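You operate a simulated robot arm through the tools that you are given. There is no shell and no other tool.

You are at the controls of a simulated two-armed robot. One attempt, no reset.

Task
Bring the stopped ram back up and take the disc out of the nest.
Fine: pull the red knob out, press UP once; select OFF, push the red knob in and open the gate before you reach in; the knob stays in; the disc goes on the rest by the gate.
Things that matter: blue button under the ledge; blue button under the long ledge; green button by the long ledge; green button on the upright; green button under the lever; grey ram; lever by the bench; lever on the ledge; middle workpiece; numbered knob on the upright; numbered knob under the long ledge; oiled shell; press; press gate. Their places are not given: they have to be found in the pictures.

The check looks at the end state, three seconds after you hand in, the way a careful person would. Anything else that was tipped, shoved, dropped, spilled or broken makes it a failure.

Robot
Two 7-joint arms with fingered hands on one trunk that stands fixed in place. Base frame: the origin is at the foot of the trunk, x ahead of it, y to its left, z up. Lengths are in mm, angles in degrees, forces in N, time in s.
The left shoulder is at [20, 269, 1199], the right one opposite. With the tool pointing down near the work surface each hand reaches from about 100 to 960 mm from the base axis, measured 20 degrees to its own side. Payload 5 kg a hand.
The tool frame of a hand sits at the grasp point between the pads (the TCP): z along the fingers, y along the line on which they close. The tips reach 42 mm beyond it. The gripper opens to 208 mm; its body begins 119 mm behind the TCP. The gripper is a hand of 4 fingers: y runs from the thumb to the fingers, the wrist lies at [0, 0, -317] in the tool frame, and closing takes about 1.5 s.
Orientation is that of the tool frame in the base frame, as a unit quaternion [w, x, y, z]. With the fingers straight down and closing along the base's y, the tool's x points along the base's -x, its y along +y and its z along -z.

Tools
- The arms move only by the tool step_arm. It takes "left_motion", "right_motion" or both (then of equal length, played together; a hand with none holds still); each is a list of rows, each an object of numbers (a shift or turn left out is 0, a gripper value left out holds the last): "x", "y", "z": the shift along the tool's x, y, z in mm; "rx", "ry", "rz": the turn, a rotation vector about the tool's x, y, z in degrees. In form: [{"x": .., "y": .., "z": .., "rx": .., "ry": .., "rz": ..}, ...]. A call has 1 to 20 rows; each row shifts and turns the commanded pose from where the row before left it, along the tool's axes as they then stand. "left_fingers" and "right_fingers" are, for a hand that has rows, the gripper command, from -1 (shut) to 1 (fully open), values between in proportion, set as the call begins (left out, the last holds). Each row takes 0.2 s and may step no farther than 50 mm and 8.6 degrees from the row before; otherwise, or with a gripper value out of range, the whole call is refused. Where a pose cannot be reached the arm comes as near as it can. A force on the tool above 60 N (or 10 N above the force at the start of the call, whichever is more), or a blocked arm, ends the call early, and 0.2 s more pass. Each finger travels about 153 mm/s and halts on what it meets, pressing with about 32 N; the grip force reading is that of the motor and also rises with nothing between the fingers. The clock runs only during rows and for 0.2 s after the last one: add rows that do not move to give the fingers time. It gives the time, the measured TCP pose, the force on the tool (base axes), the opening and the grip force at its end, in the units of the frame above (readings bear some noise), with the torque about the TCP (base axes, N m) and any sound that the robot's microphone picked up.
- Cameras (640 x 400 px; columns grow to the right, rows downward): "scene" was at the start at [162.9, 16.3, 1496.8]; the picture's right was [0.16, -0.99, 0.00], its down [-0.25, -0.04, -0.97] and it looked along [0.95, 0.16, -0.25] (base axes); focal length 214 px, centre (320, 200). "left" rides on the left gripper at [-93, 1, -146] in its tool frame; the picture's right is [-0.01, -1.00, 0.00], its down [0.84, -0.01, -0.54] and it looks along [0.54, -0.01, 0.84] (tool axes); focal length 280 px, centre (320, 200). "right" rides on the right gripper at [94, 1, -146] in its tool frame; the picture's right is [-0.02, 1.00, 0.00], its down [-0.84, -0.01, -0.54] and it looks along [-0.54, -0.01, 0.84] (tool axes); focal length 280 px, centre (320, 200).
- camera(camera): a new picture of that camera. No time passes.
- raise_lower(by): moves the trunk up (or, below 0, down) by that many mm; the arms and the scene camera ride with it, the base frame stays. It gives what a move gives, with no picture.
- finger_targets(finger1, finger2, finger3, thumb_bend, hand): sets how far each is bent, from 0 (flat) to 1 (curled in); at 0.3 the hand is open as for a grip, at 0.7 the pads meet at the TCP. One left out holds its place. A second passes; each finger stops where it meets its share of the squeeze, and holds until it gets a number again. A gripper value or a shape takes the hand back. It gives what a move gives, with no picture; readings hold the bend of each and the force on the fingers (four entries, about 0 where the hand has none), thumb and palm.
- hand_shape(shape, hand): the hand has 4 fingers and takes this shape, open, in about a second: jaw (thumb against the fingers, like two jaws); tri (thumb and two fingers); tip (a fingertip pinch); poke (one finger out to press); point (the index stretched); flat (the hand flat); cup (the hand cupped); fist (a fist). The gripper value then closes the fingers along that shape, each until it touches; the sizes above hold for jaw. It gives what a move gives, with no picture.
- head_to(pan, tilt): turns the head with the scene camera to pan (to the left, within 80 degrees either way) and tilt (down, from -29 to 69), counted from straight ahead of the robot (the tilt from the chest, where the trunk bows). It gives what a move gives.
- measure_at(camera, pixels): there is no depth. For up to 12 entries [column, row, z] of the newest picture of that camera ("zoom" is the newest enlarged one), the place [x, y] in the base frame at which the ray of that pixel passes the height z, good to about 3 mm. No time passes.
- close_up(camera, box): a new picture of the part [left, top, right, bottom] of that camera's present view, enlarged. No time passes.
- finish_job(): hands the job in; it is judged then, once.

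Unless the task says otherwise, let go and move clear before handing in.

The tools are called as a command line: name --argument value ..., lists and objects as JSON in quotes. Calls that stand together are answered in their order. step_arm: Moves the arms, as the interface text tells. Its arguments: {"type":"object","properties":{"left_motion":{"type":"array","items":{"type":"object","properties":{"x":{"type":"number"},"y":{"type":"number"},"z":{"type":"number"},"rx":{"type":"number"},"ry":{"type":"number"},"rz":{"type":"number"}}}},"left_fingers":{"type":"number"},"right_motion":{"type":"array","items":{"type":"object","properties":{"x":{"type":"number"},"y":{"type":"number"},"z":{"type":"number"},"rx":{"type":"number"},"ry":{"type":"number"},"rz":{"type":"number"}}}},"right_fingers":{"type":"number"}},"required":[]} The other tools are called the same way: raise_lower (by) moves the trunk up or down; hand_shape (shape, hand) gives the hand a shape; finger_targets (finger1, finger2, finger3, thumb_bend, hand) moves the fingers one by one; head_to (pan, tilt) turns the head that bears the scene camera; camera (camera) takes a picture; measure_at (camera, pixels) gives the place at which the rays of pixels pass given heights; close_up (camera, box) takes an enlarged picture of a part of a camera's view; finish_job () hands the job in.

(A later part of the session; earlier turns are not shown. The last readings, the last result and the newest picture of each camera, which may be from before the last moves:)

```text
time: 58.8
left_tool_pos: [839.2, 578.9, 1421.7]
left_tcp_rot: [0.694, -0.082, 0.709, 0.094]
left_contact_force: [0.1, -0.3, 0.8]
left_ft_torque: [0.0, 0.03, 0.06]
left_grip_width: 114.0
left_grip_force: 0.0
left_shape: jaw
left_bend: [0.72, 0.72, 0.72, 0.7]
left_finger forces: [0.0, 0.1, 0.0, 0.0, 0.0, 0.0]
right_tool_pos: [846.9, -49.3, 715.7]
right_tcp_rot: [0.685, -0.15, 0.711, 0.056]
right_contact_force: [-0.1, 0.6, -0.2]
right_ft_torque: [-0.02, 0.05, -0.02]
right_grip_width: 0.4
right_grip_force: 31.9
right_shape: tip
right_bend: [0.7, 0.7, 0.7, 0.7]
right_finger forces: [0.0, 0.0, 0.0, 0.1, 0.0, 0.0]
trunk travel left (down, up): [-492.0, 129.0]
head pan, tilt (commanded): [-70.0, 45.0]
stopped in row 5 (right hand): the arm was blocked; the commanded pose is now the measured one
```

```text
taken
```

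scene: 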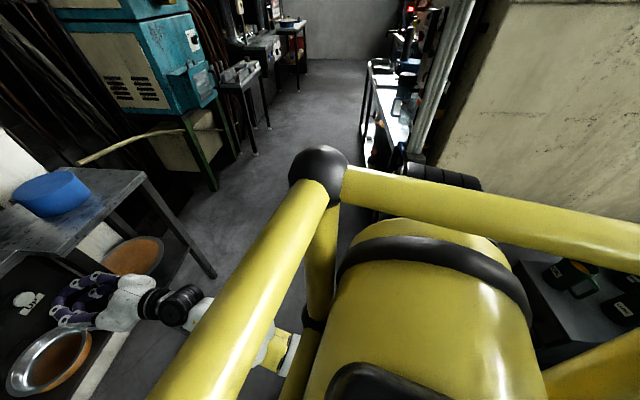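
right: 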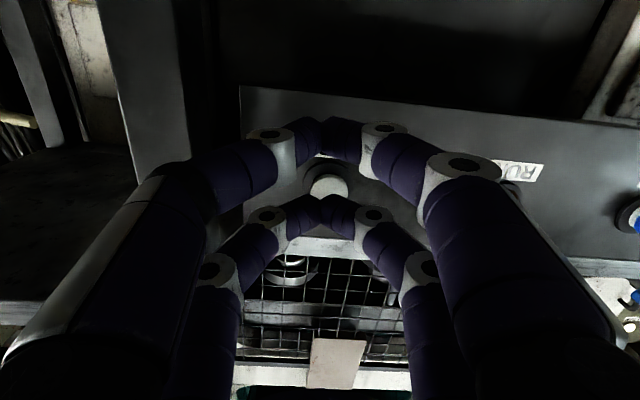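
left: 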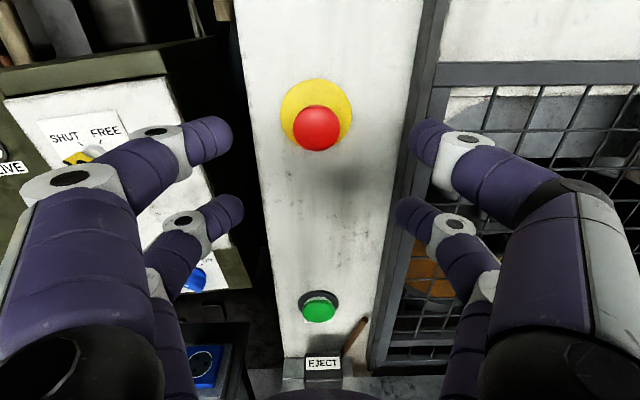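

The hand followed to (847,-49,716) and UP shows at (327,185), straight ahead and about 49 mm beyond the tip. I'll turn the head to watch the ram and advance 38 mm with small left-up corrections, stopping short of contact.

head_to --pan 8 --tilt 22

step_arm --right_motion '[{"z": 12, "y": 2, "x": -3}, {"z": 12, "y": 2, "x": -3}, {"z": 12, "y": 2, "x": -3}]'

camera --camera "right"

close_up --camera "scene" --box '[280, 210, 420, 330]'

```text
time: 60.3
left_tool_pos: [839.7, 579.3, 1421.4]
left_tcp_rot: [0.694, -0.082, 0.71, 0.093]
left_contact_force: [0.0, 0.2, -0.3]
left_ft_torque: [0.03, -0.01, -0.01]
left_grip_width: 114.1
left_grip_force: 0.0
left_shape: jaw
left_bend: [0.72, 0.72, 0.72, 0.7]
left_finger forces: [0.0, 0.0, 0.0, 0.1, 0.0, 0.0]
right_tool_pos: [846.2, -49.3, 715.8]
right_tcp_rot: [0.685, -0.149, 0.711, 0.056]
right_contact_force: [-0.3, 0.3, 0.1]
right_ft_torque: [-0.04, -0.01, 0.01]
right_grip_width: 0.0
right_grip_force: 31.8
right_shape: tip
right_bend: [0.7, 0.7, 0.7, 0.7]
right_finger forces: [0.0, 0.0, 0.1, 0.1, 0.0, 0.0]
trunk travel left (down, up): [-492.0, 129.0]
head pan, tilt (commanded): [8.0, 22.0]
```

```text
time: 61.3
left_tool_pos: [840.6, 579.8, 1420.8]
left_tcp_rot: [0.694, -0.083, 0.709, 0.094]
left_contact_force: [0.6, -1.5, -0.5]
left_ft_torque: [0.0, -0.01, 0.05]
left_grip_width: 114.0
left_grip_force: 0.0
left_shape: jaw
left_bend: [0.72, 0.72, 0.72, 0.7]
left_finger forces: [0.0, 0.0, 0.0, 0.0, 0.0, 0.0]
right_tool_pos: [874.8, -55.4, 697.4]
right_tcp_rot: [0.677, -0.166, 0.716, 0.039]
right_contact_force: [-2.6, 1.2, 0.4]
right_ft_torque: [0.0, 0.07, -0.15]
right_grip_width: 0.0
right_grip_force: 31.7
right_shape: tip
right_bend: [0.7, 0.7, 0.7, 0.7]
right_finger forces: [0.0, 0.0, 0.0, 0.1, 2.4, 0.0]
trunk travel left (down, up): [-492.0, 129.0]
head pan, tilt (commanded): [8.0, 22.0]
stopped in row 3 (right hand): the arm was blocked; the commanded pose is now the measured one
```

```text
taken
```

right: 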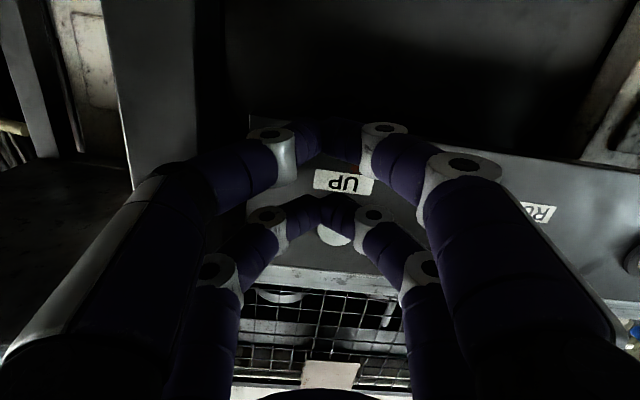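

```text
3.33 times, centred on (350, 270) of scene
```

zoom: 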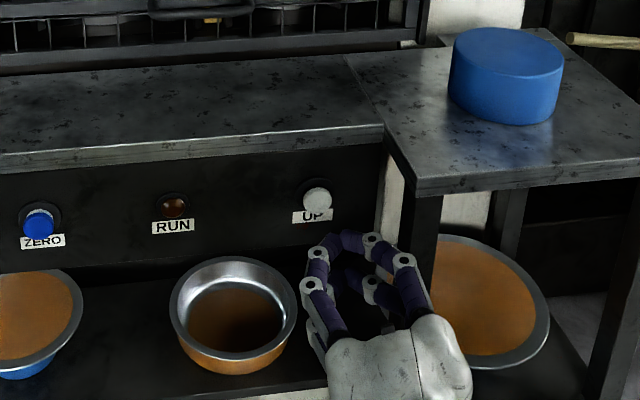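

Each forward step makes the arm sag (z=697) and the thumb now brushes something, likely the table leg at the left of the right view, so this low level approach is poor. I'll back out and come in again with the hand pitched about 45° down, which keeps the wrist high and away from the cage.

step_arm --right_motion '[{"z": -30, "y": 5}, {"z": -30}, {"z": -30}, {"z": -30}, {}]'

step_arm --right_motion '[{"y": -40}, {"y": -40}, {"y": -40}, {"y": -40}, {"x": -45}, {"x": -45}, {"x": -45}, {"x": -45}, {"x": -45}, {"x": -45}, {}]'

camera --camera "scene"

```text
time: 62.5
left_tool_pos: [840.2, 580.5, 1421.1]
left_tcp_rot: [0.695, -0.082, 0.709, 0.092]
left_contact_force: [-0.5, -0.1, 1.0]
left_ft_torque: [0.0, 0.04, -0.01]
left_grip_width: 114.0
left_grip_force: 0.0
left_shape: jaw
left_bend: [0.72, 0.72, 0.72, 0.7]
left_finger forces: [0.1, 0.0, 0.0, 0.1, 0.0, 0.0]
right_tool_pos: [763.6, -101.8, 701.5]
right_tcp_rot: [0.677, -0.184, 0.712, 0.022]
right_contact_force: [-0.1, -0.5, 0.2]
right_ft_torque: [0.01, 0.01, -0.02]
right_grip_width: 0.2
right_grip_force: 32.4
right_shape: tip
right_bend: [0.7, 0.7, 0.7, 0.7]
right_finger forces: [0.0, 0.0, 0.0, 0.1, 0.0, 0.0]
trunk travel left (down, up): [-492.0, 129.0]
head pan, tilt (commanded): [8.0, 22.0]
```

```text
time: 65.1
left_tool_pos: [840.0, 580.4, 1421.7]
left_tcp_rot: [0.694, -0.082, 0.709, 0.093]
left_contact_force: [1.4, -0.4, 0.4]
left_ft_torque: [-0.04, 0.02, 0.05]
left_grip_width: 114.2
left_grip_force: 0.1
left_shape: jaw
left_bend: [0.72, 0.72, 0.72, 0.7]
left_finger forces: [0.0, 0.0, 0.0, 0.0, 0.0, 0.1]
right_tool_pos: [817.9, -231.5, 959.2]
right_tcp_rot: [0.67, -0.187, 0.718, 0.021]
right_contact_force: [0.5, 0.3, -0.4]
right_ft_torque: [-0.01, 0.03, 0.02]
right_grip_width: 0.0
right_grip_force: 31.9
right_shape: tip
right_bend: [0.7, 0.7, 0.7, 0.7]
right_finger forces: [0.0, 0.0, 0.0, 0.0, 0.0, 0.0]
right hand out of reach, approached as far as the arm can: row 9, 10
trunk travel left (down, up): [-492.0, 129.0]
head pan, tilt (commanded): [8.0, 22.0]
stopped in row 11 (right hand): the arm was blocked; the commanded pose is now the measured one
```

```text
taken
```

scene: 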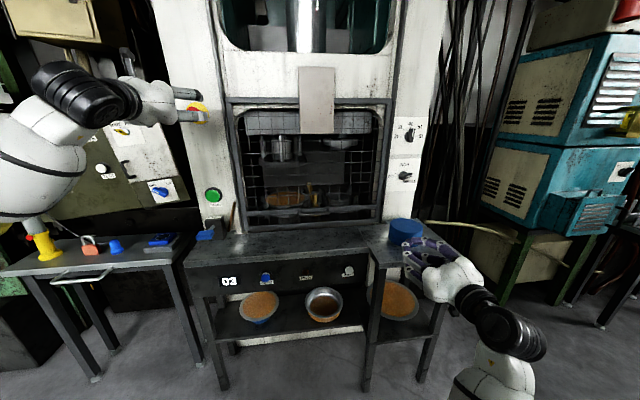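

The hand is back out at (818,-232,959), rolled about 13°, and again reports a block. I'll look down at the elbow and cage before moving further.

head_to --pan -45 --tilt 55

camera --camera "scene"

```text
time: 66.4
left_tool_pos: [840.1, 580.8, 1421.8]
left_tcp_rot: [0.694, -0.082, 0.709, 0.093]
left_contact_force: [0.7, -0.1, 0.2]
left_ft_torque: [-0.01, 0.03, 0.0]
left_grip_width: 114.1
left_grip_force: 0.0
left_shape: jaw
left_bend: [0.72, 0.72, 0.72, 0.7]
left_finger forces: [0.0, 0.0, 0.0, 0.0, 0.0, 0.1]
right_tool_pos: [815.5, -231.7, 958.7]
right_tcp_rot: [0.67, -0.188, 0.718, 0.021]
right_contact_force: [1.0, 0.9, 0.1]
right_ft_torque: [0.01, -0.01, -0.01]
right_grip_width: 0.0
right_grip_force: 32.5
right_shape: tip
right_bend: [0.7, 0.7, 0.7, 0.7]
right_finger forces: [0.1, 0.0, 0.0, 0.0, 0.0, 0.0]
trunk travel left (down, up): [-492.0, 129.0]
head pan, tilt (commanded): [-45.0, 55.0]
```

```text
taken
```

scene: 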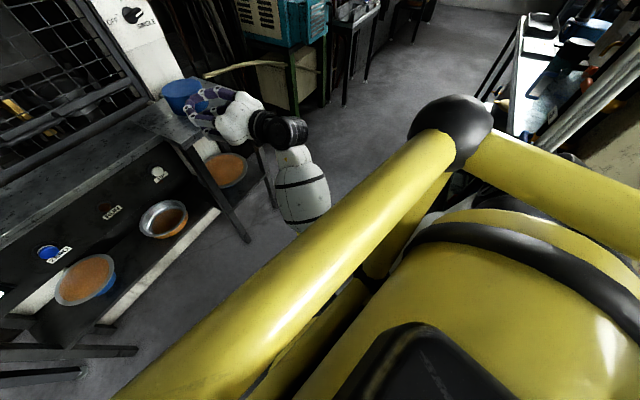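

The forearm disappears below the front bar of the cage, so the elbow is tucked down against it. I'll swing the right hand outward to draw the elbow clear, then raise it.

step_arm --right_motion '[{"y": -40, "rz": 4}, {"y": -40, "rz": 4}, {"y": -40, "rz": 4}, {"y": -40}, {"y": -40}, {}]'

camera --camera "scene"

```text
time: 67.8
left_tool_pos: [840.7, 580.4, 1421.4]
left_tcp_rot: [0.694, -0.082, 0.709, 0.093]
left_contact_force: [0.5, -0.4, -0.1]
left_ft_torque: [0.0, 0.0, 0.01]
left_grip_width: 114.1
left_grip_force: 0.0
left_shape: jaw
left_bend: [0.72, 0.72, 0.72, 0.7]
left_finger forces: [0.1, 0.1, 0.1, 0.0, 0.0, 0.0]
right_tool_pos: [874.1, -419.7, 978.0]
right_tcp_rot: [0.665, -0.111, 0.733, 0.093]
right_contact_force: [0.3, -0.4, -0.8]
right_ft_torque: [0.0, 0.02, 0.0]
right_grip_width: 0.0
right_grip_force: 32.0
right_shape: tip
right_bend: [0.7, 0.7, 0.7, 0.7]
right_finger forces: [0.0, 0.0, 0.1, 0.1, 0.0, 0.0]
trunk travel left (down, up): [-492.0, 129.0]
head pan, tilt (commanded): [-45.0, 55.0]
```

```text
taken
```

scene: 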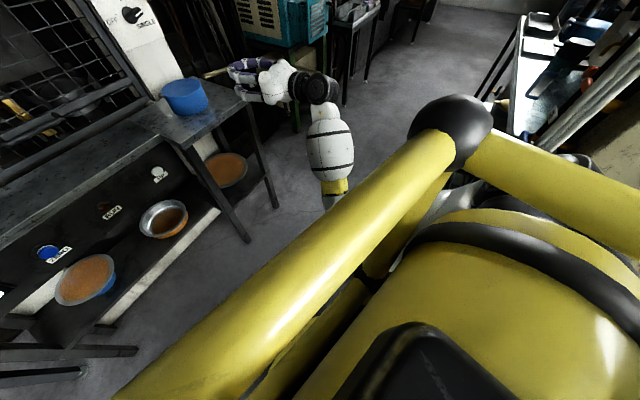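

Swung outward, the arm is free again at (874,-420,978). I'll raise it about 150 mm and pitch the hand 40° down, the pose I want for pressing.

step_arm --right_motion '[{"x": -45}, {"x": -45}, {"x": -45}, {"ry": 8}, {"ry": 8}, {"ry": 8}, {"ry": 8}, {"ry": 8}, {}]'

head_to --pan -10 --tilt 35

camera --camera "scene"

```text
time: 69.8
left_tool_pos: [840.5, 579.5, 1422.3]
left_tcp_rot: [0.694, -0.082, 0.709, 0.092]
left_contact_force: [0.6, 0.4, 0.2]
left_ft_torque: [-0.03, -0.03, 0.03]
left_grip_width: 114.0
left_grip_force: 0.0
left_shape: jaw
left_bend: [0.72, 0.72, 0.72, 0.7]
left_finger forces: [0.1, 0.0, 0.0, 0.0, 0.0, 0.0]
right_tool_pos: [886.8, -416.3, 1112.7]
right_tcp_rot: [0.373, -0.136, 0.916, 0.048]
right_contact_force: [0.4, -1.1, -0.6]
right_ft_torque: [0.03, -0.02, 0.06]
right_grip_width: 0.1
right_grip_force: 31.8
right_shape: tip
right_bend: [0.7, 0.7, 0.7, 0.7]
right_finger forces: [0.0, 0.0, 0.0, 0.0, 0.1, 0.1]
trunk travel left (down, up): [-492.0, 129.0]
head pan, tilt (commanded): [-45.0, 55.0]
```

```text
time: 70.8
left_tool_pos: [840.2, 579.1, 1420.4]
left_tcp_rot: [0.694, -0.081, 0.71, 0.093]
left_contact_force: [-0.7, 0.3, 0.6]
left_ft_torque: [-0.01, -0.01, 0.0]
left_grip_width: 114.4
left_grip_force: 0.1
left_shape: jaw
left_bend: [0.72, 0.72, 0.72, 0.7]
left_finger forces: [0.0, 0.1, 0.0, 0.0, 0.0, 0.0]
right_tool_pos: [887.6, -414.9, 1113.6]
right_tcp_rot: [0.375, -0.136, 0.916, 0.048]
right_contact_force: [0.0, 0.3, -1.0]
right_ft_torque: [-0.01, -0.01, 0.03]
right_grip_width: 0.1
right_grip_force: 32.0
right_shape: tip
right_bend: [0.7, 0.7, 0.7, 0.7]
right_finger forces: [0.0, 0.1, 0.0, 0.0, 0.0, 0.1]
trunk travel left (down, up): [-492.0, 129.0]
head pan, tilt (commanded): [-10.0, 35.0]
```

```text
taken
```

scene: 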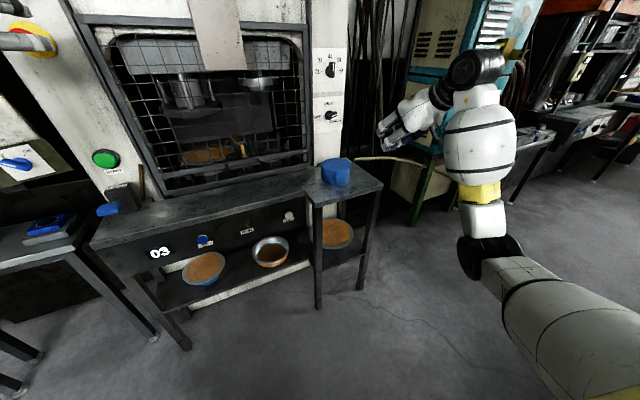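

Now the arm is clear to see: elbow low at (490,260), forearm upright, hand pitched 45° down at (888,-415,1114) with no contact. I'll carry it left to a point above and in front of UP.

step_arm --right_motion '[{"x": 0.7, "y": 42.7, "z": 8.4}, {"x": 0.7, "y": 42.7, "z": 8.4}, {"x": 0.7, "y": 42.7, "z": 8.4}, {"x": 0.7, "y": 42.7, "z": 8.4}, {"x": 0.7, "y": 42.7, "z": 8.4}, {"x": 0.7, "y": 42.7, "z": 8.4}, {"x": 0.7, "y": 42.7, "z": 8.4}, {"x": 0.7, "y": 42.7, "z": 8.4}, {"x": 0.7, "y": 42.7, "z": 8.4}, {}]'

camera --camera "scene"

camera --camera "right"

```text
time: 73.0
left_tool_pos: [839.5, 579.4, 1421.7]
left_tcp_rot: [0.695, -0.081, 0.709, 0.091]
left_contact_force: [0.7, -1.0, -0.3]
left_ft_torque: [0.0, 0.03, 0.07]
left_grip_width: 114.1
left_grip_force: 0.0
left_shape: jaw
left_bend: [0.72, 0.72, 0.72, 0.7]
left_finger forces: [0.0, 0.0, 0.0, 0.1, 0.0, 0.0]
right_tool_pos: [821.6, -34.0, 1049.9]
right_tcp_rot: [0.374, -0.135, 0.916, 0.047]
right_contact_force: [0.3, -0.1, 0.1]
right_ft_torque: [0.05, 0.02, 0.02]
right_grip_width: 0.0
right_grip_force: 31.8
right_shape: tip
right_bend: [0.7, 0.7, 0.7, 0.7]
right_finger forces: [0.1, 0.0, 0.1, 0.0, 0.0, 0.0]
trunk travel left (down, up): [-492.0, 129.0]
head pan, tilt (commanded): [-10.0, 35.0]
```

```text
taken
```

scene: 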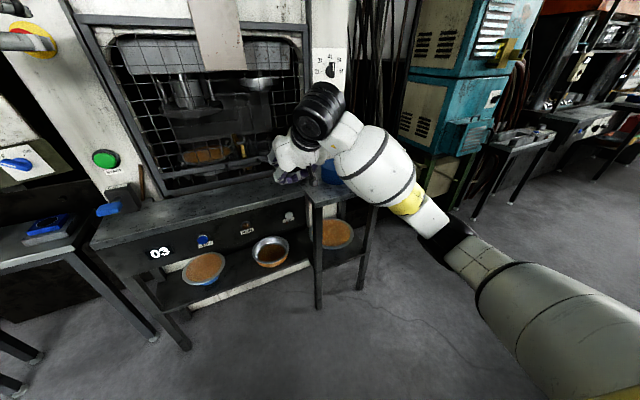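

```text
taken
```

right: 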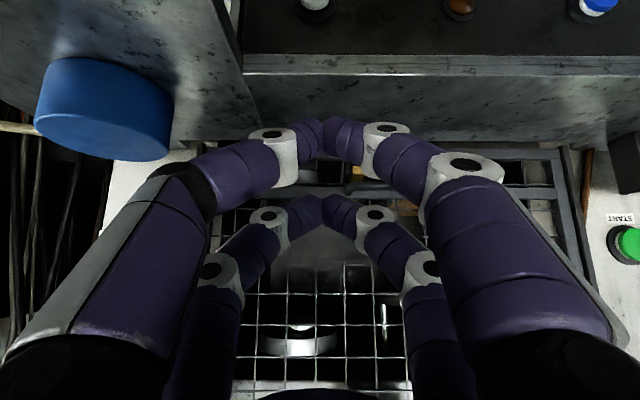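

The pitched pose holds exactly at (822,-34,1050), and the right view shows UP at (315,5), RUN (460,8) and ZERO (597,5) at its top edge. I'll descend straight down about 240 mm in front of the panel.

step_arm --right_motion '[{"x": 34, "y": 0.7, "z": 34.6}, {"x": 34, "y": 0.7, "z": 34.6}, {"x": 34, "y": 0.7, "z": 34.6}, {"x": 34, "y": 0.7, "z": 34.6}, {"x": 34, "y": 0.7, "z": 34.6}, {}]'

camera --camera "right"

camera --camera "scene"

```text
time: 74.4
left_tool_pos: [839.3, 580.8, 1421.2]
left_tcp_rot: [0.694, -0.082, 0.709, 0.093]
left_contact_force: [0.0, 0.5, -0.7]
left_ft_torque: [0.02, 0.03, 0.02]
left_grip_width: 114.0
left_grip_force: 0.1
left_shape: jaw
left_bend: [0.72, 0.72, 0.72, 0.7]
left_finger forces: [0.1, 0.0, 0.0, 0.1, 0.1, 0.1]
right_tool_pos: [821.2, -32.1, 808.5]
right_tcp_rot: [0.373, -0.137, 0.916, 0.049]
right_contact_force: [-0.2, 0.4, 0.3]
right_ft_torque: [-0.02, 0.01, -0.01]
right_grip_width: 0.0
right_grip_force: 32.2
right_shape: tip
right_bend: [0.7, 0.7, 0.7, 0.7]
right_finger forces: [0.1, 0.1, 0.0, 0.1, 0.0, 0.0]
trunk travel left (down, up): [-492.0, 129.0]
head pan, tilt (commanded): [-10.0, 35.0]
```

```text
taken
```

right: 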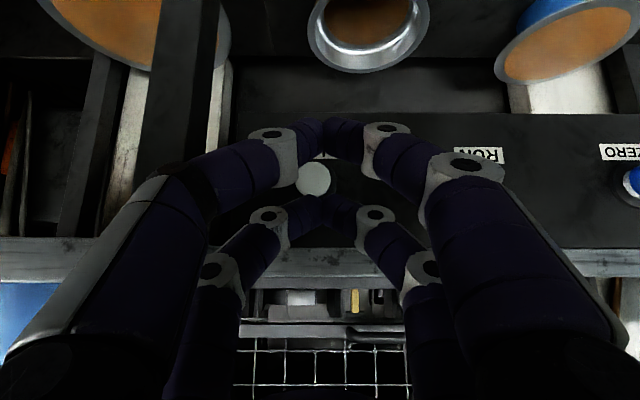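

```text
taken
```

scene: 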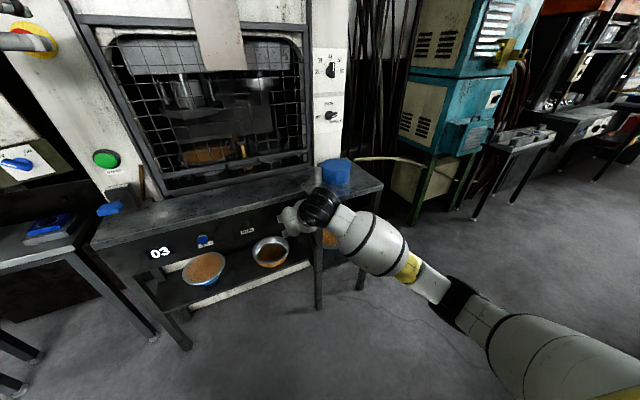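

UP is clearly visible at (312,180) between the finger pairs; it works out at about s=895, t=241, z=762. I'll drop 38 mm and shift 6 mm right so the leading finger pair lines up with it, and turn the head to watch the press.

step_arm --right_motion '[{"x": 26.8, "y": -6, "z": 27.2}, {}]'

camera --camera "right"

head_to --pan 10 --tilt 18

camera --camera "scene"

```text
time: 75.0
left_tool_pos: [839.2, 580.9, 1422.8]
left_tcp_rot: [0.694, -0.082, 0.709, 0.093]
left_contact_force: [-0.7, 0.7, 0.4]
left_ft_torque: [-0.02, 0.07, -0.02]
left_grip_width: 113.8
left_grip_force: 0.1
left_shape: jaw
left_bend: [0.72, 0.72, 0.72, 0.7]
left_finger forces: [0.0, 0.0, 0.0, 0.0, 0.1, 0.0]
right_tool_pos: [823.6, -38.8, 771.7]
right_tcp_rot: [0.374, -0.135, 0.916, 0.048]
right_contact_force: [0.2, -0.2, -0.2]
right_ft_torque: [-0.04, 0.01, 0.01]
right_grip_width: 0.0
right_grip_force: 32.4
right_shape: tip
right_bend: [0.7, 0.7, 0.7, 0.7]
right_finger forces: [0.0, 0.1, 0.0, 0.0, 0.0, 0.0]
trunk travel left (down, up): [-492.0, 129.0]
head pan, tilt (commanded): [-10.0, 35.0]
```

```text
taken
```

right: 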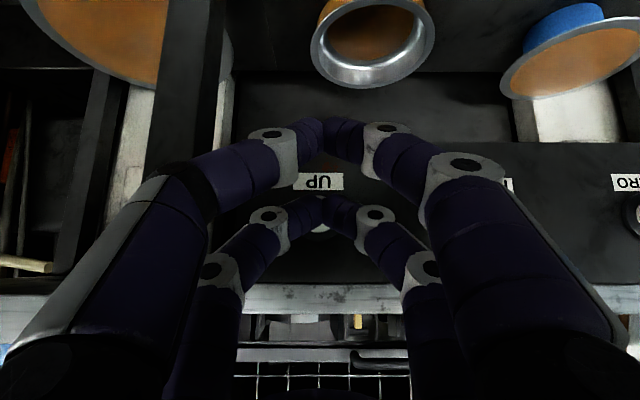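

```text
time: 75.8
left_tool_pos: [840.0, 579.5, 1420.7]
left_tcp_rot: [0.694, -0.083, 0.709, 0.093]
left_contact_force: [-0.2, -0.7, 0.6]
left_ft_torque: [-0.03, 0.0, 0.01]
left_grip_width: 114.1
left_grip_force: 0.0
left_shape: jaw
left_bend: [0.72, 0.72, 0.72, 0.7]
left_finger forces: [0.0, 0.1, 0.0, 0.0, 0.1, 0.0]
right_tool_pos: [822.1, -39.7, 771.3]
right_tcp_rot: [0.375, -0.136, 0.916, 0.049]
right_contact_force: [0.2, 0.5, 0.7]
right_ft_torque: [0.01, 0.01, -0.02]
right_grip_width: 0.0
right_grip_force: 31.9
right_shape: tip
right_bend: [0.7, 0.7, 0.7, 0.7]
right_finger forces: [0.1, 0.0, 0.0, 0.0, 0.0, 0.1]
trunk travel left (down, up): [-492.0, 129.0]
head pan, tilt (commanded): [10.0, 18.0]
```

```text
taken
```

scene: 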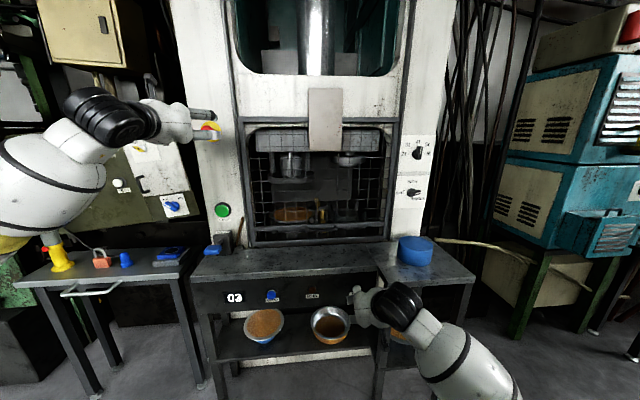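

The leading tip (322,205) now lines up with the button just behind it (318,228). I'll advance 44 mm along the press normal, then press in small steps.

step_arm --right_motion '[{"x": -7.85, "y": -0.4, "z": 7.7}, {"x": -7.85, "y": -0.4, "z": 7.7}, {"x": -7.85, "y": -0.4, "z": 7.7}, {"x": -7.85, "y": -0.4, "z": 7.7}, {}]'

camera --camera "right"

close_up --camera "scene" --box '[300, 250, 420, 340]'

```text
time: 77.0
left_tool_pos: [840.2, 580.1, 1422.0]
left_tcp_rot: [0.694, -0.083, 0.709, 0.093]
left_contact_force: [-0.6, -0.1, -0.4]
left_ft_torque: [0.0, 0.01, 0.02]
left_grip_width: 114.1
left_grip_force: 0.1
left_shape: jaw
left_bend: [0.72, 0.72, 0.72, 0.7]
left_finger forces: [0.0, 0.0, 0.1, 0.0, 0.0, 0.0]
right_tool_pos: [866.1, -28.2, 769.4]
right_tcp_rot: [0.374, -0.136, 0.916, 0.049]
right_contact_force: [0.1, -0.7, 0.6]
right_ft_torque: [0.01, 0.02, -0.03]
right_grip_width: 0.1
right_grip_force: 32.2
right_shape: tip
right_bend: [0.7, 0.7, 0.7, 0.7]
right_finger forces: [0.0, 0.0, 0.1, 0.0, 0.0, 0.1]
trunk travel left (down, up): [-492.0, 129.0]
head pan, tilt (commanded): [10.0, 18.0]
```

```text
taken
```

right: 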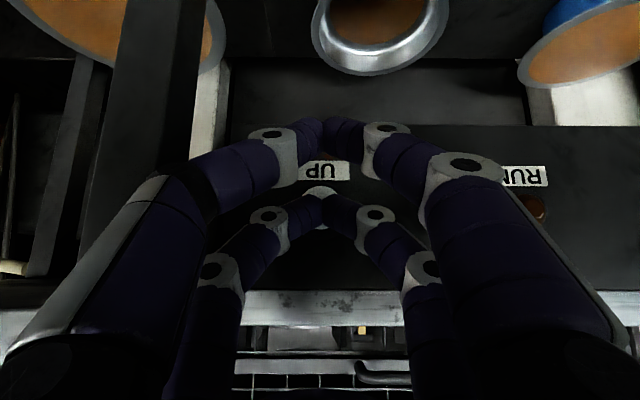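

```text
4.44 times, centred on (360, 295) of scene
```

zoom: 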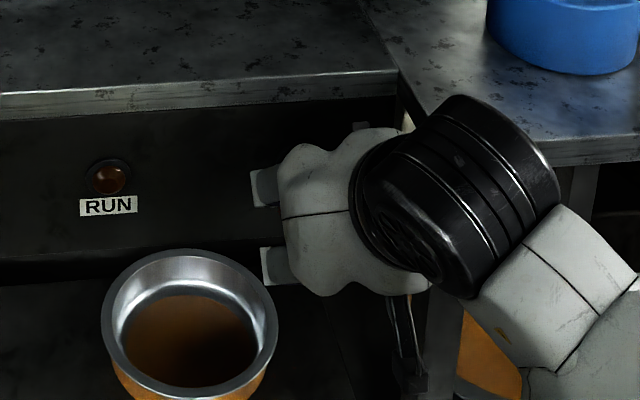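

The leading finger pair now sits right over the UP cap (white showing at (320,190) and (320,226)). I'll press forward in 4 mm steps and watch the force and any sound.

step_arm --right_motion '[{"x": -2.86, "y": -0.15, "z": 2.8}, {"x": -2.86, "y": -0.15, "z": 2.8}, {"x": -2.86, "y": -0.15, "z": 2.8}]'

```text
time: 77.8
left_tool_pos: [840.2, 580.0, 1420.9]
left_tcp_rot: [0.694, -0.082, 0.709, 0.093]
left_contact_force: [0.4, -0.1, -0.3]
left_ft_torque: [0.0, -0.02, 0.0]
left_grip_width: 114.3
left_grip_force: 0.2
left_shape: jaw
left_bend: [0.72, 0.72, 0.72, 0.7]
left_finger forces: [0.0, 0.0, 0.1, 0.1, 0.0, 0.1]
right_tool_pos: [878.3, -25.6, 769.6]
right_tcp_rot: [0.374, -0.137, 0.916, 0.049]
right_contact_force: [-2.0, 0.7, -0.6]
right_ft_torque: [-0.03, 0.04, 0.05]
right_grip_width: 0.0
right_grip_force: 32.2
right_shape: tip
right_bend: [0.7, 0.7, 0.7, 0.7]
right_finger forces: [0.0, 0.0, 0.1, 0.1, 0.1, 0.0]
trunk travel left (down, up): [-492.0, 129.0]
head pan, tilt (commanded): [10.0, 18.0]
heard: click
```

A click was heard with only 2 N on the tip, so UP has gone in. I'll look at the ram and the RUN lamp before doing anything else.

close_up --camera "scene" --box '[230, 100, 410, 320]'

camera --camera "scene"

camera --camera "right"

```text
1.82 times, centred on (320, 210) of scene
```

zoom: 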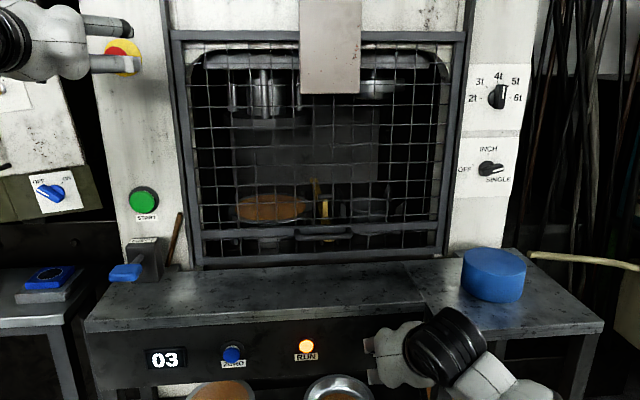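

```text
taken
```

scene: 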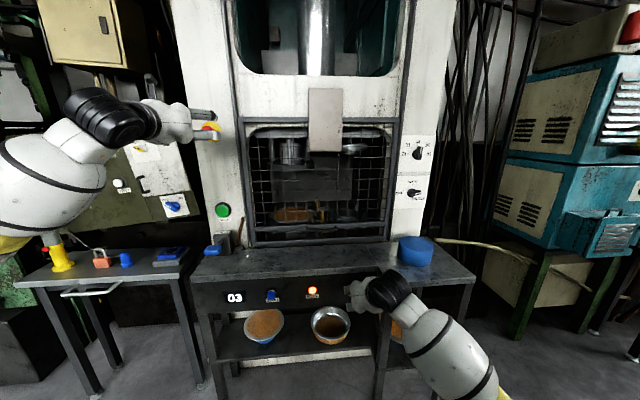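

```text
taken
```

right: 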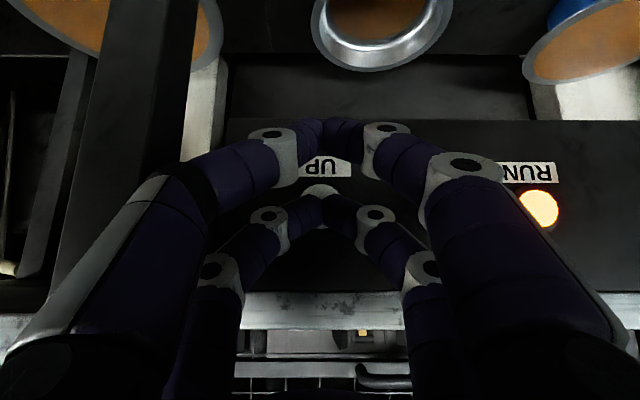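

The RUN lamp is now lit at (312,290) and the ram has started to rise. I'll draw the finger straight back off the button, once, and wait for the ram to finish.

step_arm --right_motion '[{"x": 7.14, "y": 0.36, "z": -7}, {"x": 14.28, "y": 0.7, "z": -14}, {"x": 21.4, "y": 1, "z": -21}, {"x": 21.4, "y": 1, "z": -21}, {}, {}, {}]'

close_up --camera "scene" --box '[230, 100, 410, 320]'

```text
time: 79.4
left_tool_pos: [840.4, 580.2, 1421.5]
left_tcp_rot: [0.694, -0.082, 0.709, 0.093]
left_contact_force: [0.4, 0.8, 1.0]
left_ft_torque: [0.03, -0.01, 0.03]
left_grip_width: 114.2
left_grip_force: 0.1
left_shape: jaw
left_bend: [0.72, 0.72, 0.72, 0.7]
left_finger forces: [0.0, 0.1, 0.0, 0.0, 0.1, 0.0]
right_tool_pos: [790.1, -48.0, 768.0]
right_tcp_rot: [0.374, -0.136, 0.916, 0.049]
right_contact_force: [-0.3, -0.1, 0.4]
right_ft_torque: [0.01, -0.02, -0.02]
right_grip_width: 0.2
right_grip_force: 31.8
right_shape: tip
right_bend: [0.7, 0.7, 0.7, 0.7]
right_finger forces: [0.0, 0.0, 0.0, 0.1, 0.0, 0.0]
trunk travel left (down, up): [-492.0, 129.0]
head pan, tilt (commanded): [10.0, 18.0]
```

```text
1.82 times, centred on (320, 210) of scene
```

zoom: 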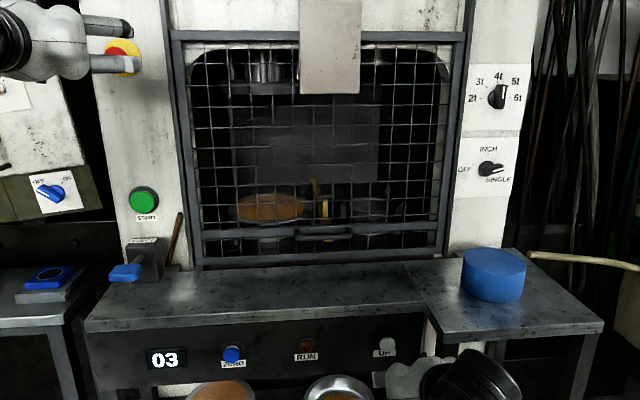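

RUN is off again and the punches now sit much higher (about row 85 in the zoom, was 115). I'll wait a moment and look at the ram rod above to tell whether it is at the top or stopped part-way.

step_arm --right_motion '[{}, {}, {}, {}, {}]'

close_up --camera "scene" --box '[240, 120, 400, 240]'

head_to --pan 10 --tilt -20

camera --camera "scene"

```text
time: 80.6
left_tool_pos: [839.8, 579.4, 1421.8]
left_tcp_rot: [0.694, -0.083, 0.709, 0.093]
left_contact_force: [0.9, -0.3, -0.5]
left_ft_torque: [0.02, -0.02, 0.0]
left_grip_width: 114.0
left_grip_force: 0.0
left_shape: jaw
left_bend: [0.72, 0.72, 0.72, 0.7]
left_finger forces: [0.0, 0.1, 0.0, 0.0, 0.0, 0.0]
right_tool_pos: [790.5, -49.4, 768.4]
right_tcp_rot: [0.373, -0.136, 0.916, 0.048]
right_contact_force: [0.9, 0.1, 0.0]
right_ft_torque: [0.01, 0.0, 0.04]
right_grip_width: 0.0
right_grip_force: 32.1
right_shape: tip
right_bend: [0.7, 0.7, 0.7, 0.7]
right_finger forces: [0.0, 0.1, 0.0, 0.0, 0.0, 0.0]
trunk travel left (down, up): [-492.0, 129.0]
head pan, tilt (commanded): [10.0, 18.0]
```

```text
3.33 times, centred on (320, 180) of scene
```

zoom: 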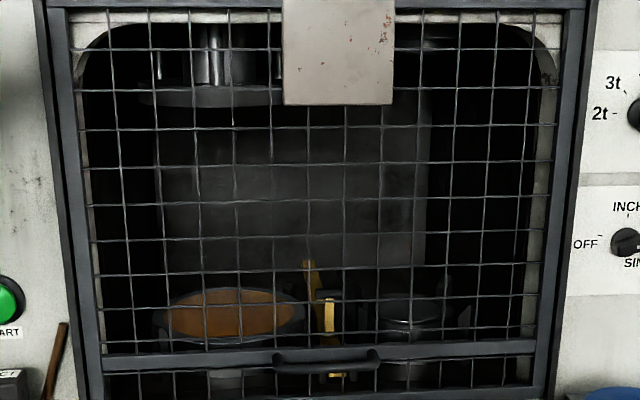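

```text
time: 81.6
left_tool_pos: [840.4, 580.8, 1421.1]
left_tcp_rot: [0.694, -0.083, 0.709, 0.094]
left_contact_force: [-0.6, 0.4, 1.0]
left_ft_torque: [-0.05, 0.01, 0.0]
left_grip_width: 113.9
left_grip_force: 0.1
left_shape: jaw
left_bend: [0.72, 0.72, 0.72, 0.7]
left_finger forces: [0.0, 0.0, 0.1, 0.0, 0.0, 0.0]
right_tool_pos: [790.5, -47.3, 768.8]
right_tcp_rot: [0.374, -0.136, 0.916, 0.049]
right_contact_force: [-0.1, -0.1, 1.3]
right_ft_torque: [0.01, -0.02, -0.04]
right_grip_width: 0.2
right_grip_force: 31.7
right_shape: tip
right_bend: [0.7, 0.7, 0.7, 0.7]
right_finger forces: [0.0, 0.1, 0.1, 0.0, 0.0, 0.0]
trunk travel left (down, up): [-492.0, 129.0]
head pan, tilt (commanded): [10.0, -20.0]
```

```text
taken
```

scene: 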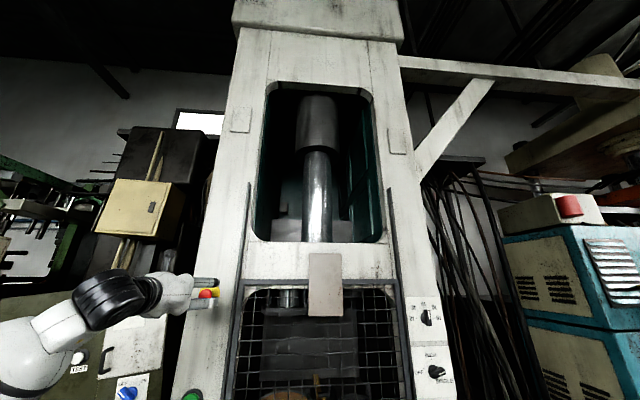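

The ram has stopped at rest with the punches retracted and RUN dark, so UP is done with one press. Next is the mode knob with the right hand: I'll raise it, move right, and level it in front of the right upright.

step_arm --right_motion '[{"x": -32.7, "z": -33.4}, {"x": -32.7, "z": -33.4}, {"x": -32.7, "z": -33.4}, {"x": -32.7, "z": -33.4}, {"x": -32.7, "z": -33.4}, {"x": -32.7, "z": -33.4}, {"y": -45}, {"y": -45}, {"y": -45}, {"y": -45}, {"y": -45}, {"ry": -8.5}, {"ry": -8.5}, {"ry": -8.5}, {"ry": -8.5}, {"ry": -8.5}, {}]'

camera --camera "right"

head_to --pan -5 --tilt 20

camera --camera "scene"

```text
time: 85.2
left_tool_pos: [839.0, 581.1, 1421.9]
left_tcp_rot: [0.694, -0.082, 0.709, 0.092]
left_contact_force: [-0.5, 0.7, 0.0]
left_ft_torque: [0.01, -0.03, -0.03]
left_grip_width: 114.2
left_grip_force: 0.1
left_shape: jaw
left_bend: [0.72, 0.72, 0.72, 0.7]
left_finger forces: [0.1, 0.0, 0.0, 0.1, 0.1, 0.1]
right_tool_pos: [854.8, -261.2, 1052.6]
right_tcp_rot: [0.681, -0.109, 0.718, 0.094]
right_contact_force: [-0.1, -0.1, 0.4]
right_ft_torque: [-0.05, 0.01, 0.0]
right_grip_width: 0.0
right_grip_force: 32.1
right_shape: tip
right_bend: [0.7, 0.7, 0.7, 0.7]
right_finger forces: [0.0, 0.0, 0.0, 0.0, 0.1, 0.0]
trunk travel left (down, up): [-492.0, 129.0]
head pan, tilt (commanded): [10.0, -20.0]
```

```text
taken
```

right: 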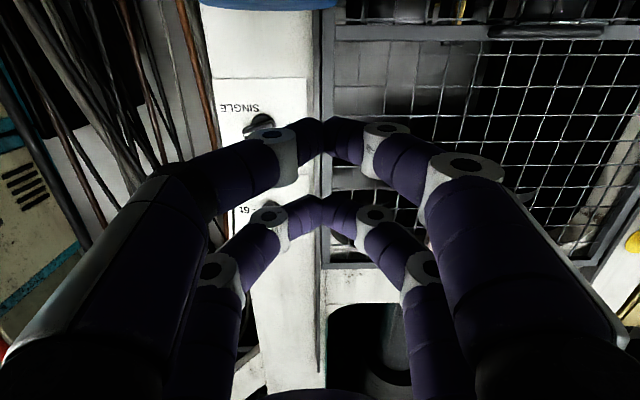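

```text
time: 86.3
left_tool_pos: [839.8, 579.8, 1422.3]
left_tcp_rot: [0.694, -0.083, 0.709, 0.094]
left_contact_force: [0.0, 0.2, 0.5]
left_ft_torque: [0.02, -0.05, 0.03]
left_grip_width: 114.0
left_grip_force: 0.2
left_shape: jaw
left_bend: [0.72, 0.72, 0.72, 0.7]
left_finger forces: [0.0, 0.0, 0.0, 0.0, 0.0, 0.1]
right_tool_pos: [855.2, -260.9, 1052.5]
right_tcp_rot: [0.681, -0.11, 0.718, 0.095]
right_contact_force: [0.3, 0.0, -0.6]
right_ft_torque: [-0.03, -0.02, -0.03]
right_grip_width: 0.0
right_grip_force: 31.5
right_shape: tip
right_bend: [0.7, 0.7, 0.7, 0.7]
right_finger forces: [0.0, 0.0, 0.1, 0.0, 0.0, 0.1]
trunk travel left (down, up): [-492.0, 129.0]
head pan, tilt (commanded): [-5.0, 20.0]
```

```text
taken
```

scene: 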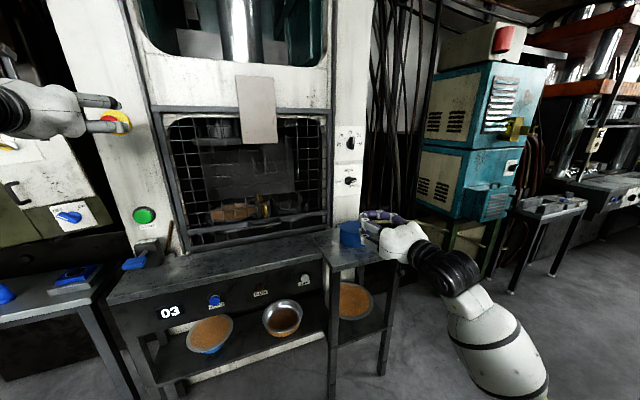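

The right hand is level at (855,-261,1052) and the mode knob shows at (262,122) in its view, partly hidden by a finger. I'll open the fingers for a clear look and measure the knob from both cameras.

hand_shape --hand "right" --shape "jaw"

camera --camera "right"

close_up --camera "right" --box '[200, 60, 360, 240]'

close_up --camera "scene" --box '[300, 110, 420, 260]'

measure_at --camera "scene" --pixels '[[350, 181, 1000], [350, 181, 1100], [350, 144, 1100], [350, 144, 1200], [350, 224, 900], [350, 224, 920], [350, 245, 860]]'

measure_at --camera "right" --pixels '[[262, 122, 1050], [262, 122, 1100], [262, 122, 1150]]'

```text
time: 87.2
left_tool_pos: [840.8, 579.9, 1420.1]
left_tcp_rot: [0.694, -0.082, 0.709, 0.093]
left_contact_force: [0.5, -0.4, -0.3]
left_ft_torque: [0.01, 0.03, -0.01]
left_grip_width: 113.9
left_grip_force: 0.0
left_shape: jaw
left_bend: [0.72, 0.72, 0.72, 0.7]
left_finger forces: [0.0, 0.0, 0.1, 0.0, 0.1, 0.1]
right_tool_pos: [855.1, -261.8, 1052.0]
right_tcp_rot: [0.68, -0.11, 0.718, 0.096]
right_contact_force: [0.1, -0.6, -0.4]
right_ft_torque: [0.0, -0.01, 0.01]
right_grip_width: 207.8
right_grip_force: 0.1
right_shape: jaw
right_bend: [0.3, 0.3, 0.3, 0.3]
right_finger forces: [0.0, 0.0, 0.0, 0.1, 0.0, 0.1]
trunk travel left (down, up): [-492.0, 129.0]
head pan, tilt (commanded): [-5.0, 20.0]
```

```text
taken
```

right: 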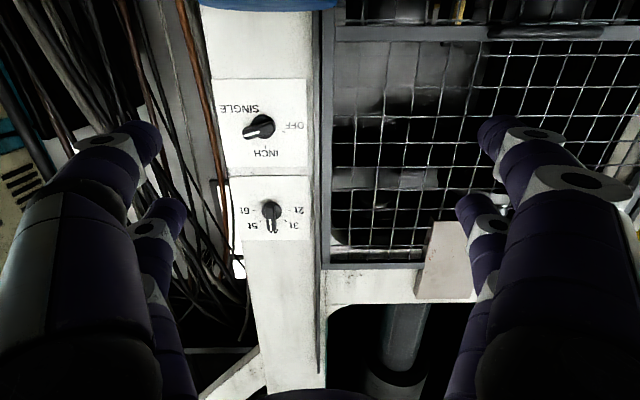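

```text
2.22 times, centred on (280, 150) of right
```

zoom: 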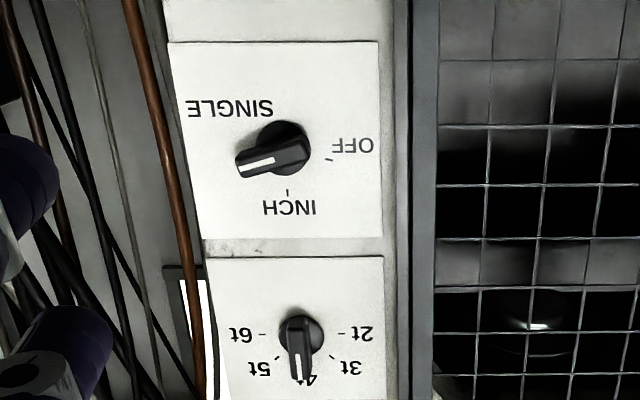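

```text
2.67 times, centred on (360, 185) of scene
```

zoom: 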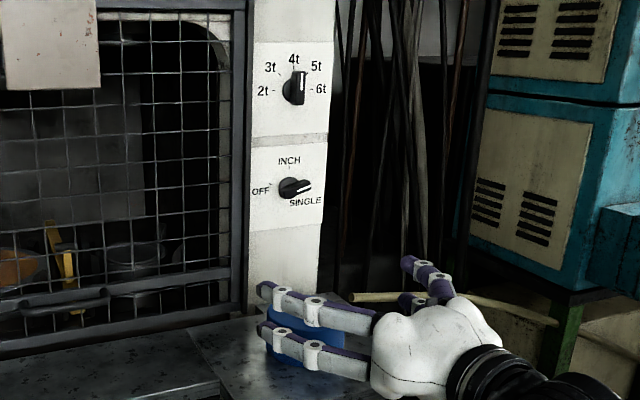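

```text
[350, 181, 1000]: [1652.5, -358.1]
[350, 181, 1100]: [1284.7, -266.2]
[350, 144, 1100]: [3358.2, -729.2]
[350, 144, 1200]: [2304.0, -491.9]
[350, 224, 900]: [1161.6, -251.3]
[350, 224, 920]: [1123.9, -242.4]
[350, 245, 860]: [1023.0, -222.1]
```

```text
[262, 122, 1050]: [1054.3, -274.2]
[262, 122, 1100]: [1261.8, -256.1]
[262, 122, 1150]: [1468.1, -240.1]
```

The mode knob is clear: its wing points right towards SINGLE, INCH is straight up and OFF to the left, and it triangulates to about (1261,-258,1111), close to the right arm's full reach. I'll close the fingers into a pusher, turn the hand to point straight ahead, and extend towards it to learn how far the arm goes.

step_arm --right_motion '[{"rx": 7, "ry": -3}, {"rx": 7}, {}, {}, {}, {}, {"z": 40}, {"z": 40}, {"z": 40}, {"z": 40}, {"z": 40}, {}]' --right_fingers -1

camera --camera "right"

camera --camera "scene"

```text
time: 89.8
left_tool_pos: [841.1, 579.4, 1421.1]
left_tcp_rot: [0.694, -0.082, 0.709, 0.093]
left_contact_force: [1.7, -0.3, -0.8]
left_ft_torque: [0.02, -0.04, -0.01]
left_grip_width: 113.9
left_grip_force: 0.1
left_shape: jaw
left_bend: [0.72, 0.72, 0.72, 0.7]
left_finger forces: [0.0, 0.1, 0.1, 0.0, 0.1, 0.0]
right_tool_pos: [1046.4, -204.8, 1039.4]
right_tcp_rot: [0.68, -0.111, 0.718, 0.096]
right_contact_force: [0.3, 0.3, 0.4]
right_ft_torque: [0.01, -0.02, 0.01]
right_grip_width: 0.0
right_grip_force: 31.9
right_shape: jaw
right_bend: [0.7, 0.7, 0.7, 0.7]
right_finger forces: [0.0, 0.0, 0.0, 0.0, 0.0, 0.0]
right hand out of reach, approached as far as the arm can: row 1, 2
trunk travel left (down, up): [-492.0, 129.0]
head pan, tilt (commanded): [-5.0, 20.0]
```

```text
taken
```

right: 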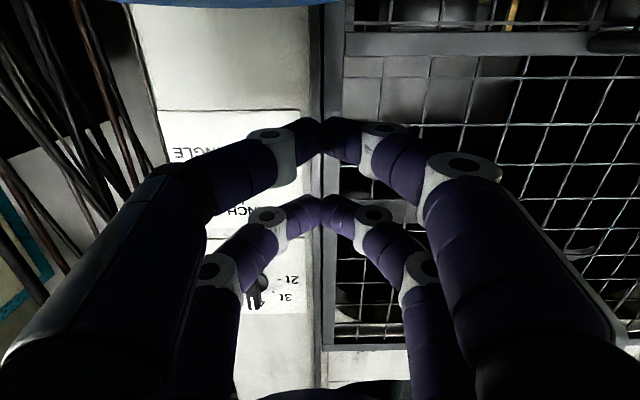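

```text
taken
```

scene: 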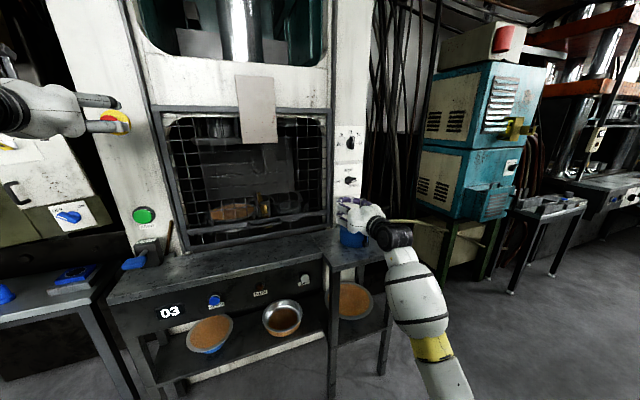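

The turn to straight ahead was refused at that spot, but the forward move went fine: the hand is at (1046,-205,1039), over the blue rest. I'll shift it right and up into line with the knob and try the turn again there.

step_arm --right_motion '[{"x": -15, "y": -35}, {"x": -12, "y": -35}, {"y": -30}, {"rx": 5}, {"rx": 5}, {}]'

camera --camera "right"

camera --camera "scene"

```text
time: 91.2
left_tool_pos: [839.2, 580.1, 1422.1]
left_tcp_rot: [0.694, -0.082, 0.709, 0.093]
left_contact_force: [1.1, -0.1, 0.7]
left_ft_torque: [-0.01, 0.03, 0.06]
left_grip_width: 114.2
left_grip_force: 0.0
left_shape: jaw
left_bend: [0.72, 0.72, 0.72, 0.7]
left_finger forces: [0.0, 0.0, 0.0, 0.0, 0.0, 0.0]
right_tool_pos: [1077.3, -298.5, 1070.3]
right_tcp_rot: [0.684, -0.08, 0.722, 0.063]
right_contact_force: [-0.6, -0.3, 1.3]
right_ft_torque: [0.02, 0.01, 0.0]
right_grip_width: 0.3
right_grip_force: 31.9
right_shape: jaw
right_bend: [0.7, 0.7, 0.7, 0.7]
right_finger forces: [0.1, 0.1, 0.0, 0.0, 0.0, 0.0]
right hand out of reach, approached as far as the arm can: row 5
trunk travel left (down, up): [-492.0, 129.0]
head pan, tilt (commanded): [-5.0, 20.0]
```

```text
taken
```

right: 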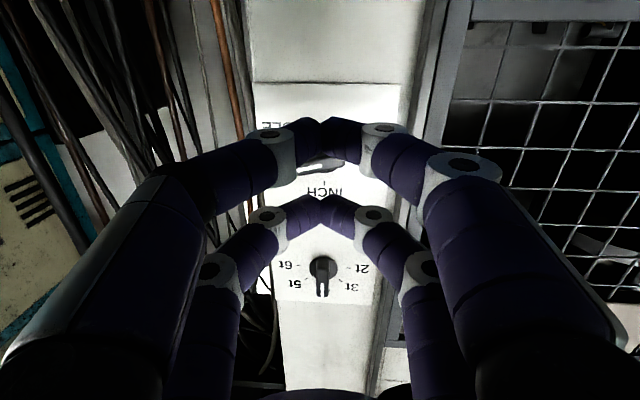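

```text
taken
```

scene: 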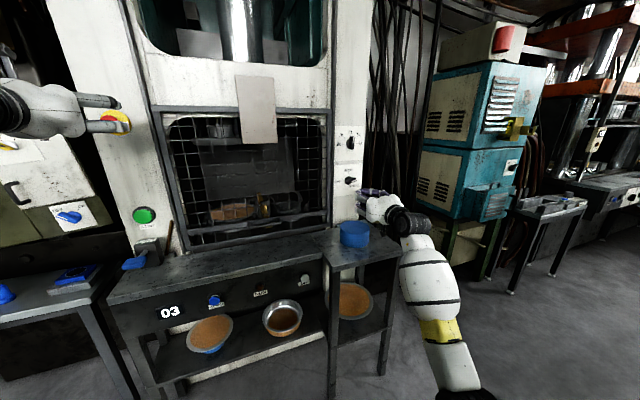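

Now the knob shows at (325,163) between the finger pairs, about 180 mm ahead; the hand could turn to 11.6° yaw before its wrist limit. I'll level it, set the upper finger pair low and to the right of the pivot so it can come in under the wing, and extend 90 mm.

step_arm --right_motion '[{"ry": -3, "x": 11, "y": -16}, {"y": -17}, {"z": 30}, {"z": 30}, {"z": 30}, {}]'

camera --camera "right"

close_up --camera "scene" --box '[300, 130, 420, 250]'

```text
time: 92.6
left_tool_pos: [840.6, 578.9, 1420.8]
left_tcp_rot: [0.694, -0.082, 0.709, 0.093]
left_contact_force: [0.3, -0.2, -0.3]
left_ft_torque: [0.02, -0.04, 0.03]
left_grip_width: 114.2
left_grip_force: 0.0
left_shape: jaw
left_bend: [0.72, 0.72, 0.72, 0.7]
left_finger forces: [0.0, 0.0, 0.1, 0.0, 0.1, 0.0]
right_tool_pos: [1171.4, -315.8, 1058.2]
right_tcp_rot: [0.703, -0.078, 0.704, 0.065]
right_contact_force: [0.9, 0.6, 0.2]
right_ft_torque: [0.01, -0.04, 0.03]
right_grip_width: 0.1
right_grip_force: 31.8
right_shape: jaw
right_bend: [0.7, 0.7, 0.7, 0.7]
right_finger forces: [0.0, 0.1, 0.1, 0.0, 0.0, 0.0]
trunk travel left (down, up): [-492.0, 129.0]
head pan, tilt (commanded): [-5.0, 20.0]
```

```text
taken
```

right: 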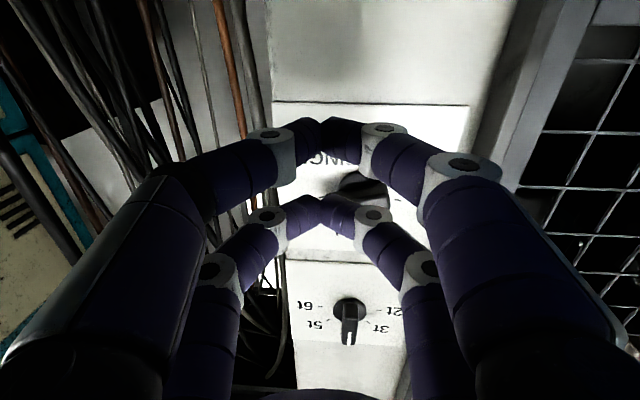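

```text
3.33 times, centred on (360, 190) of scene
```

zoom: 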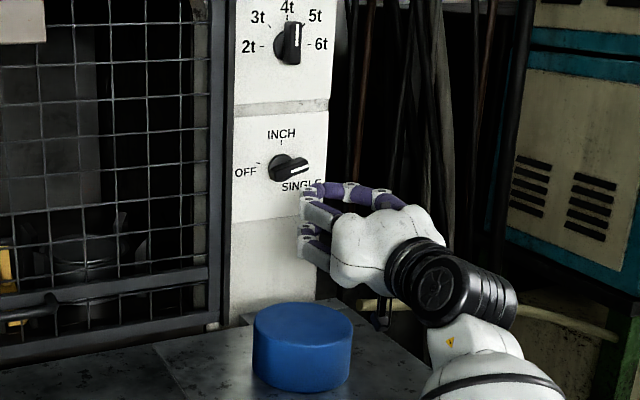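

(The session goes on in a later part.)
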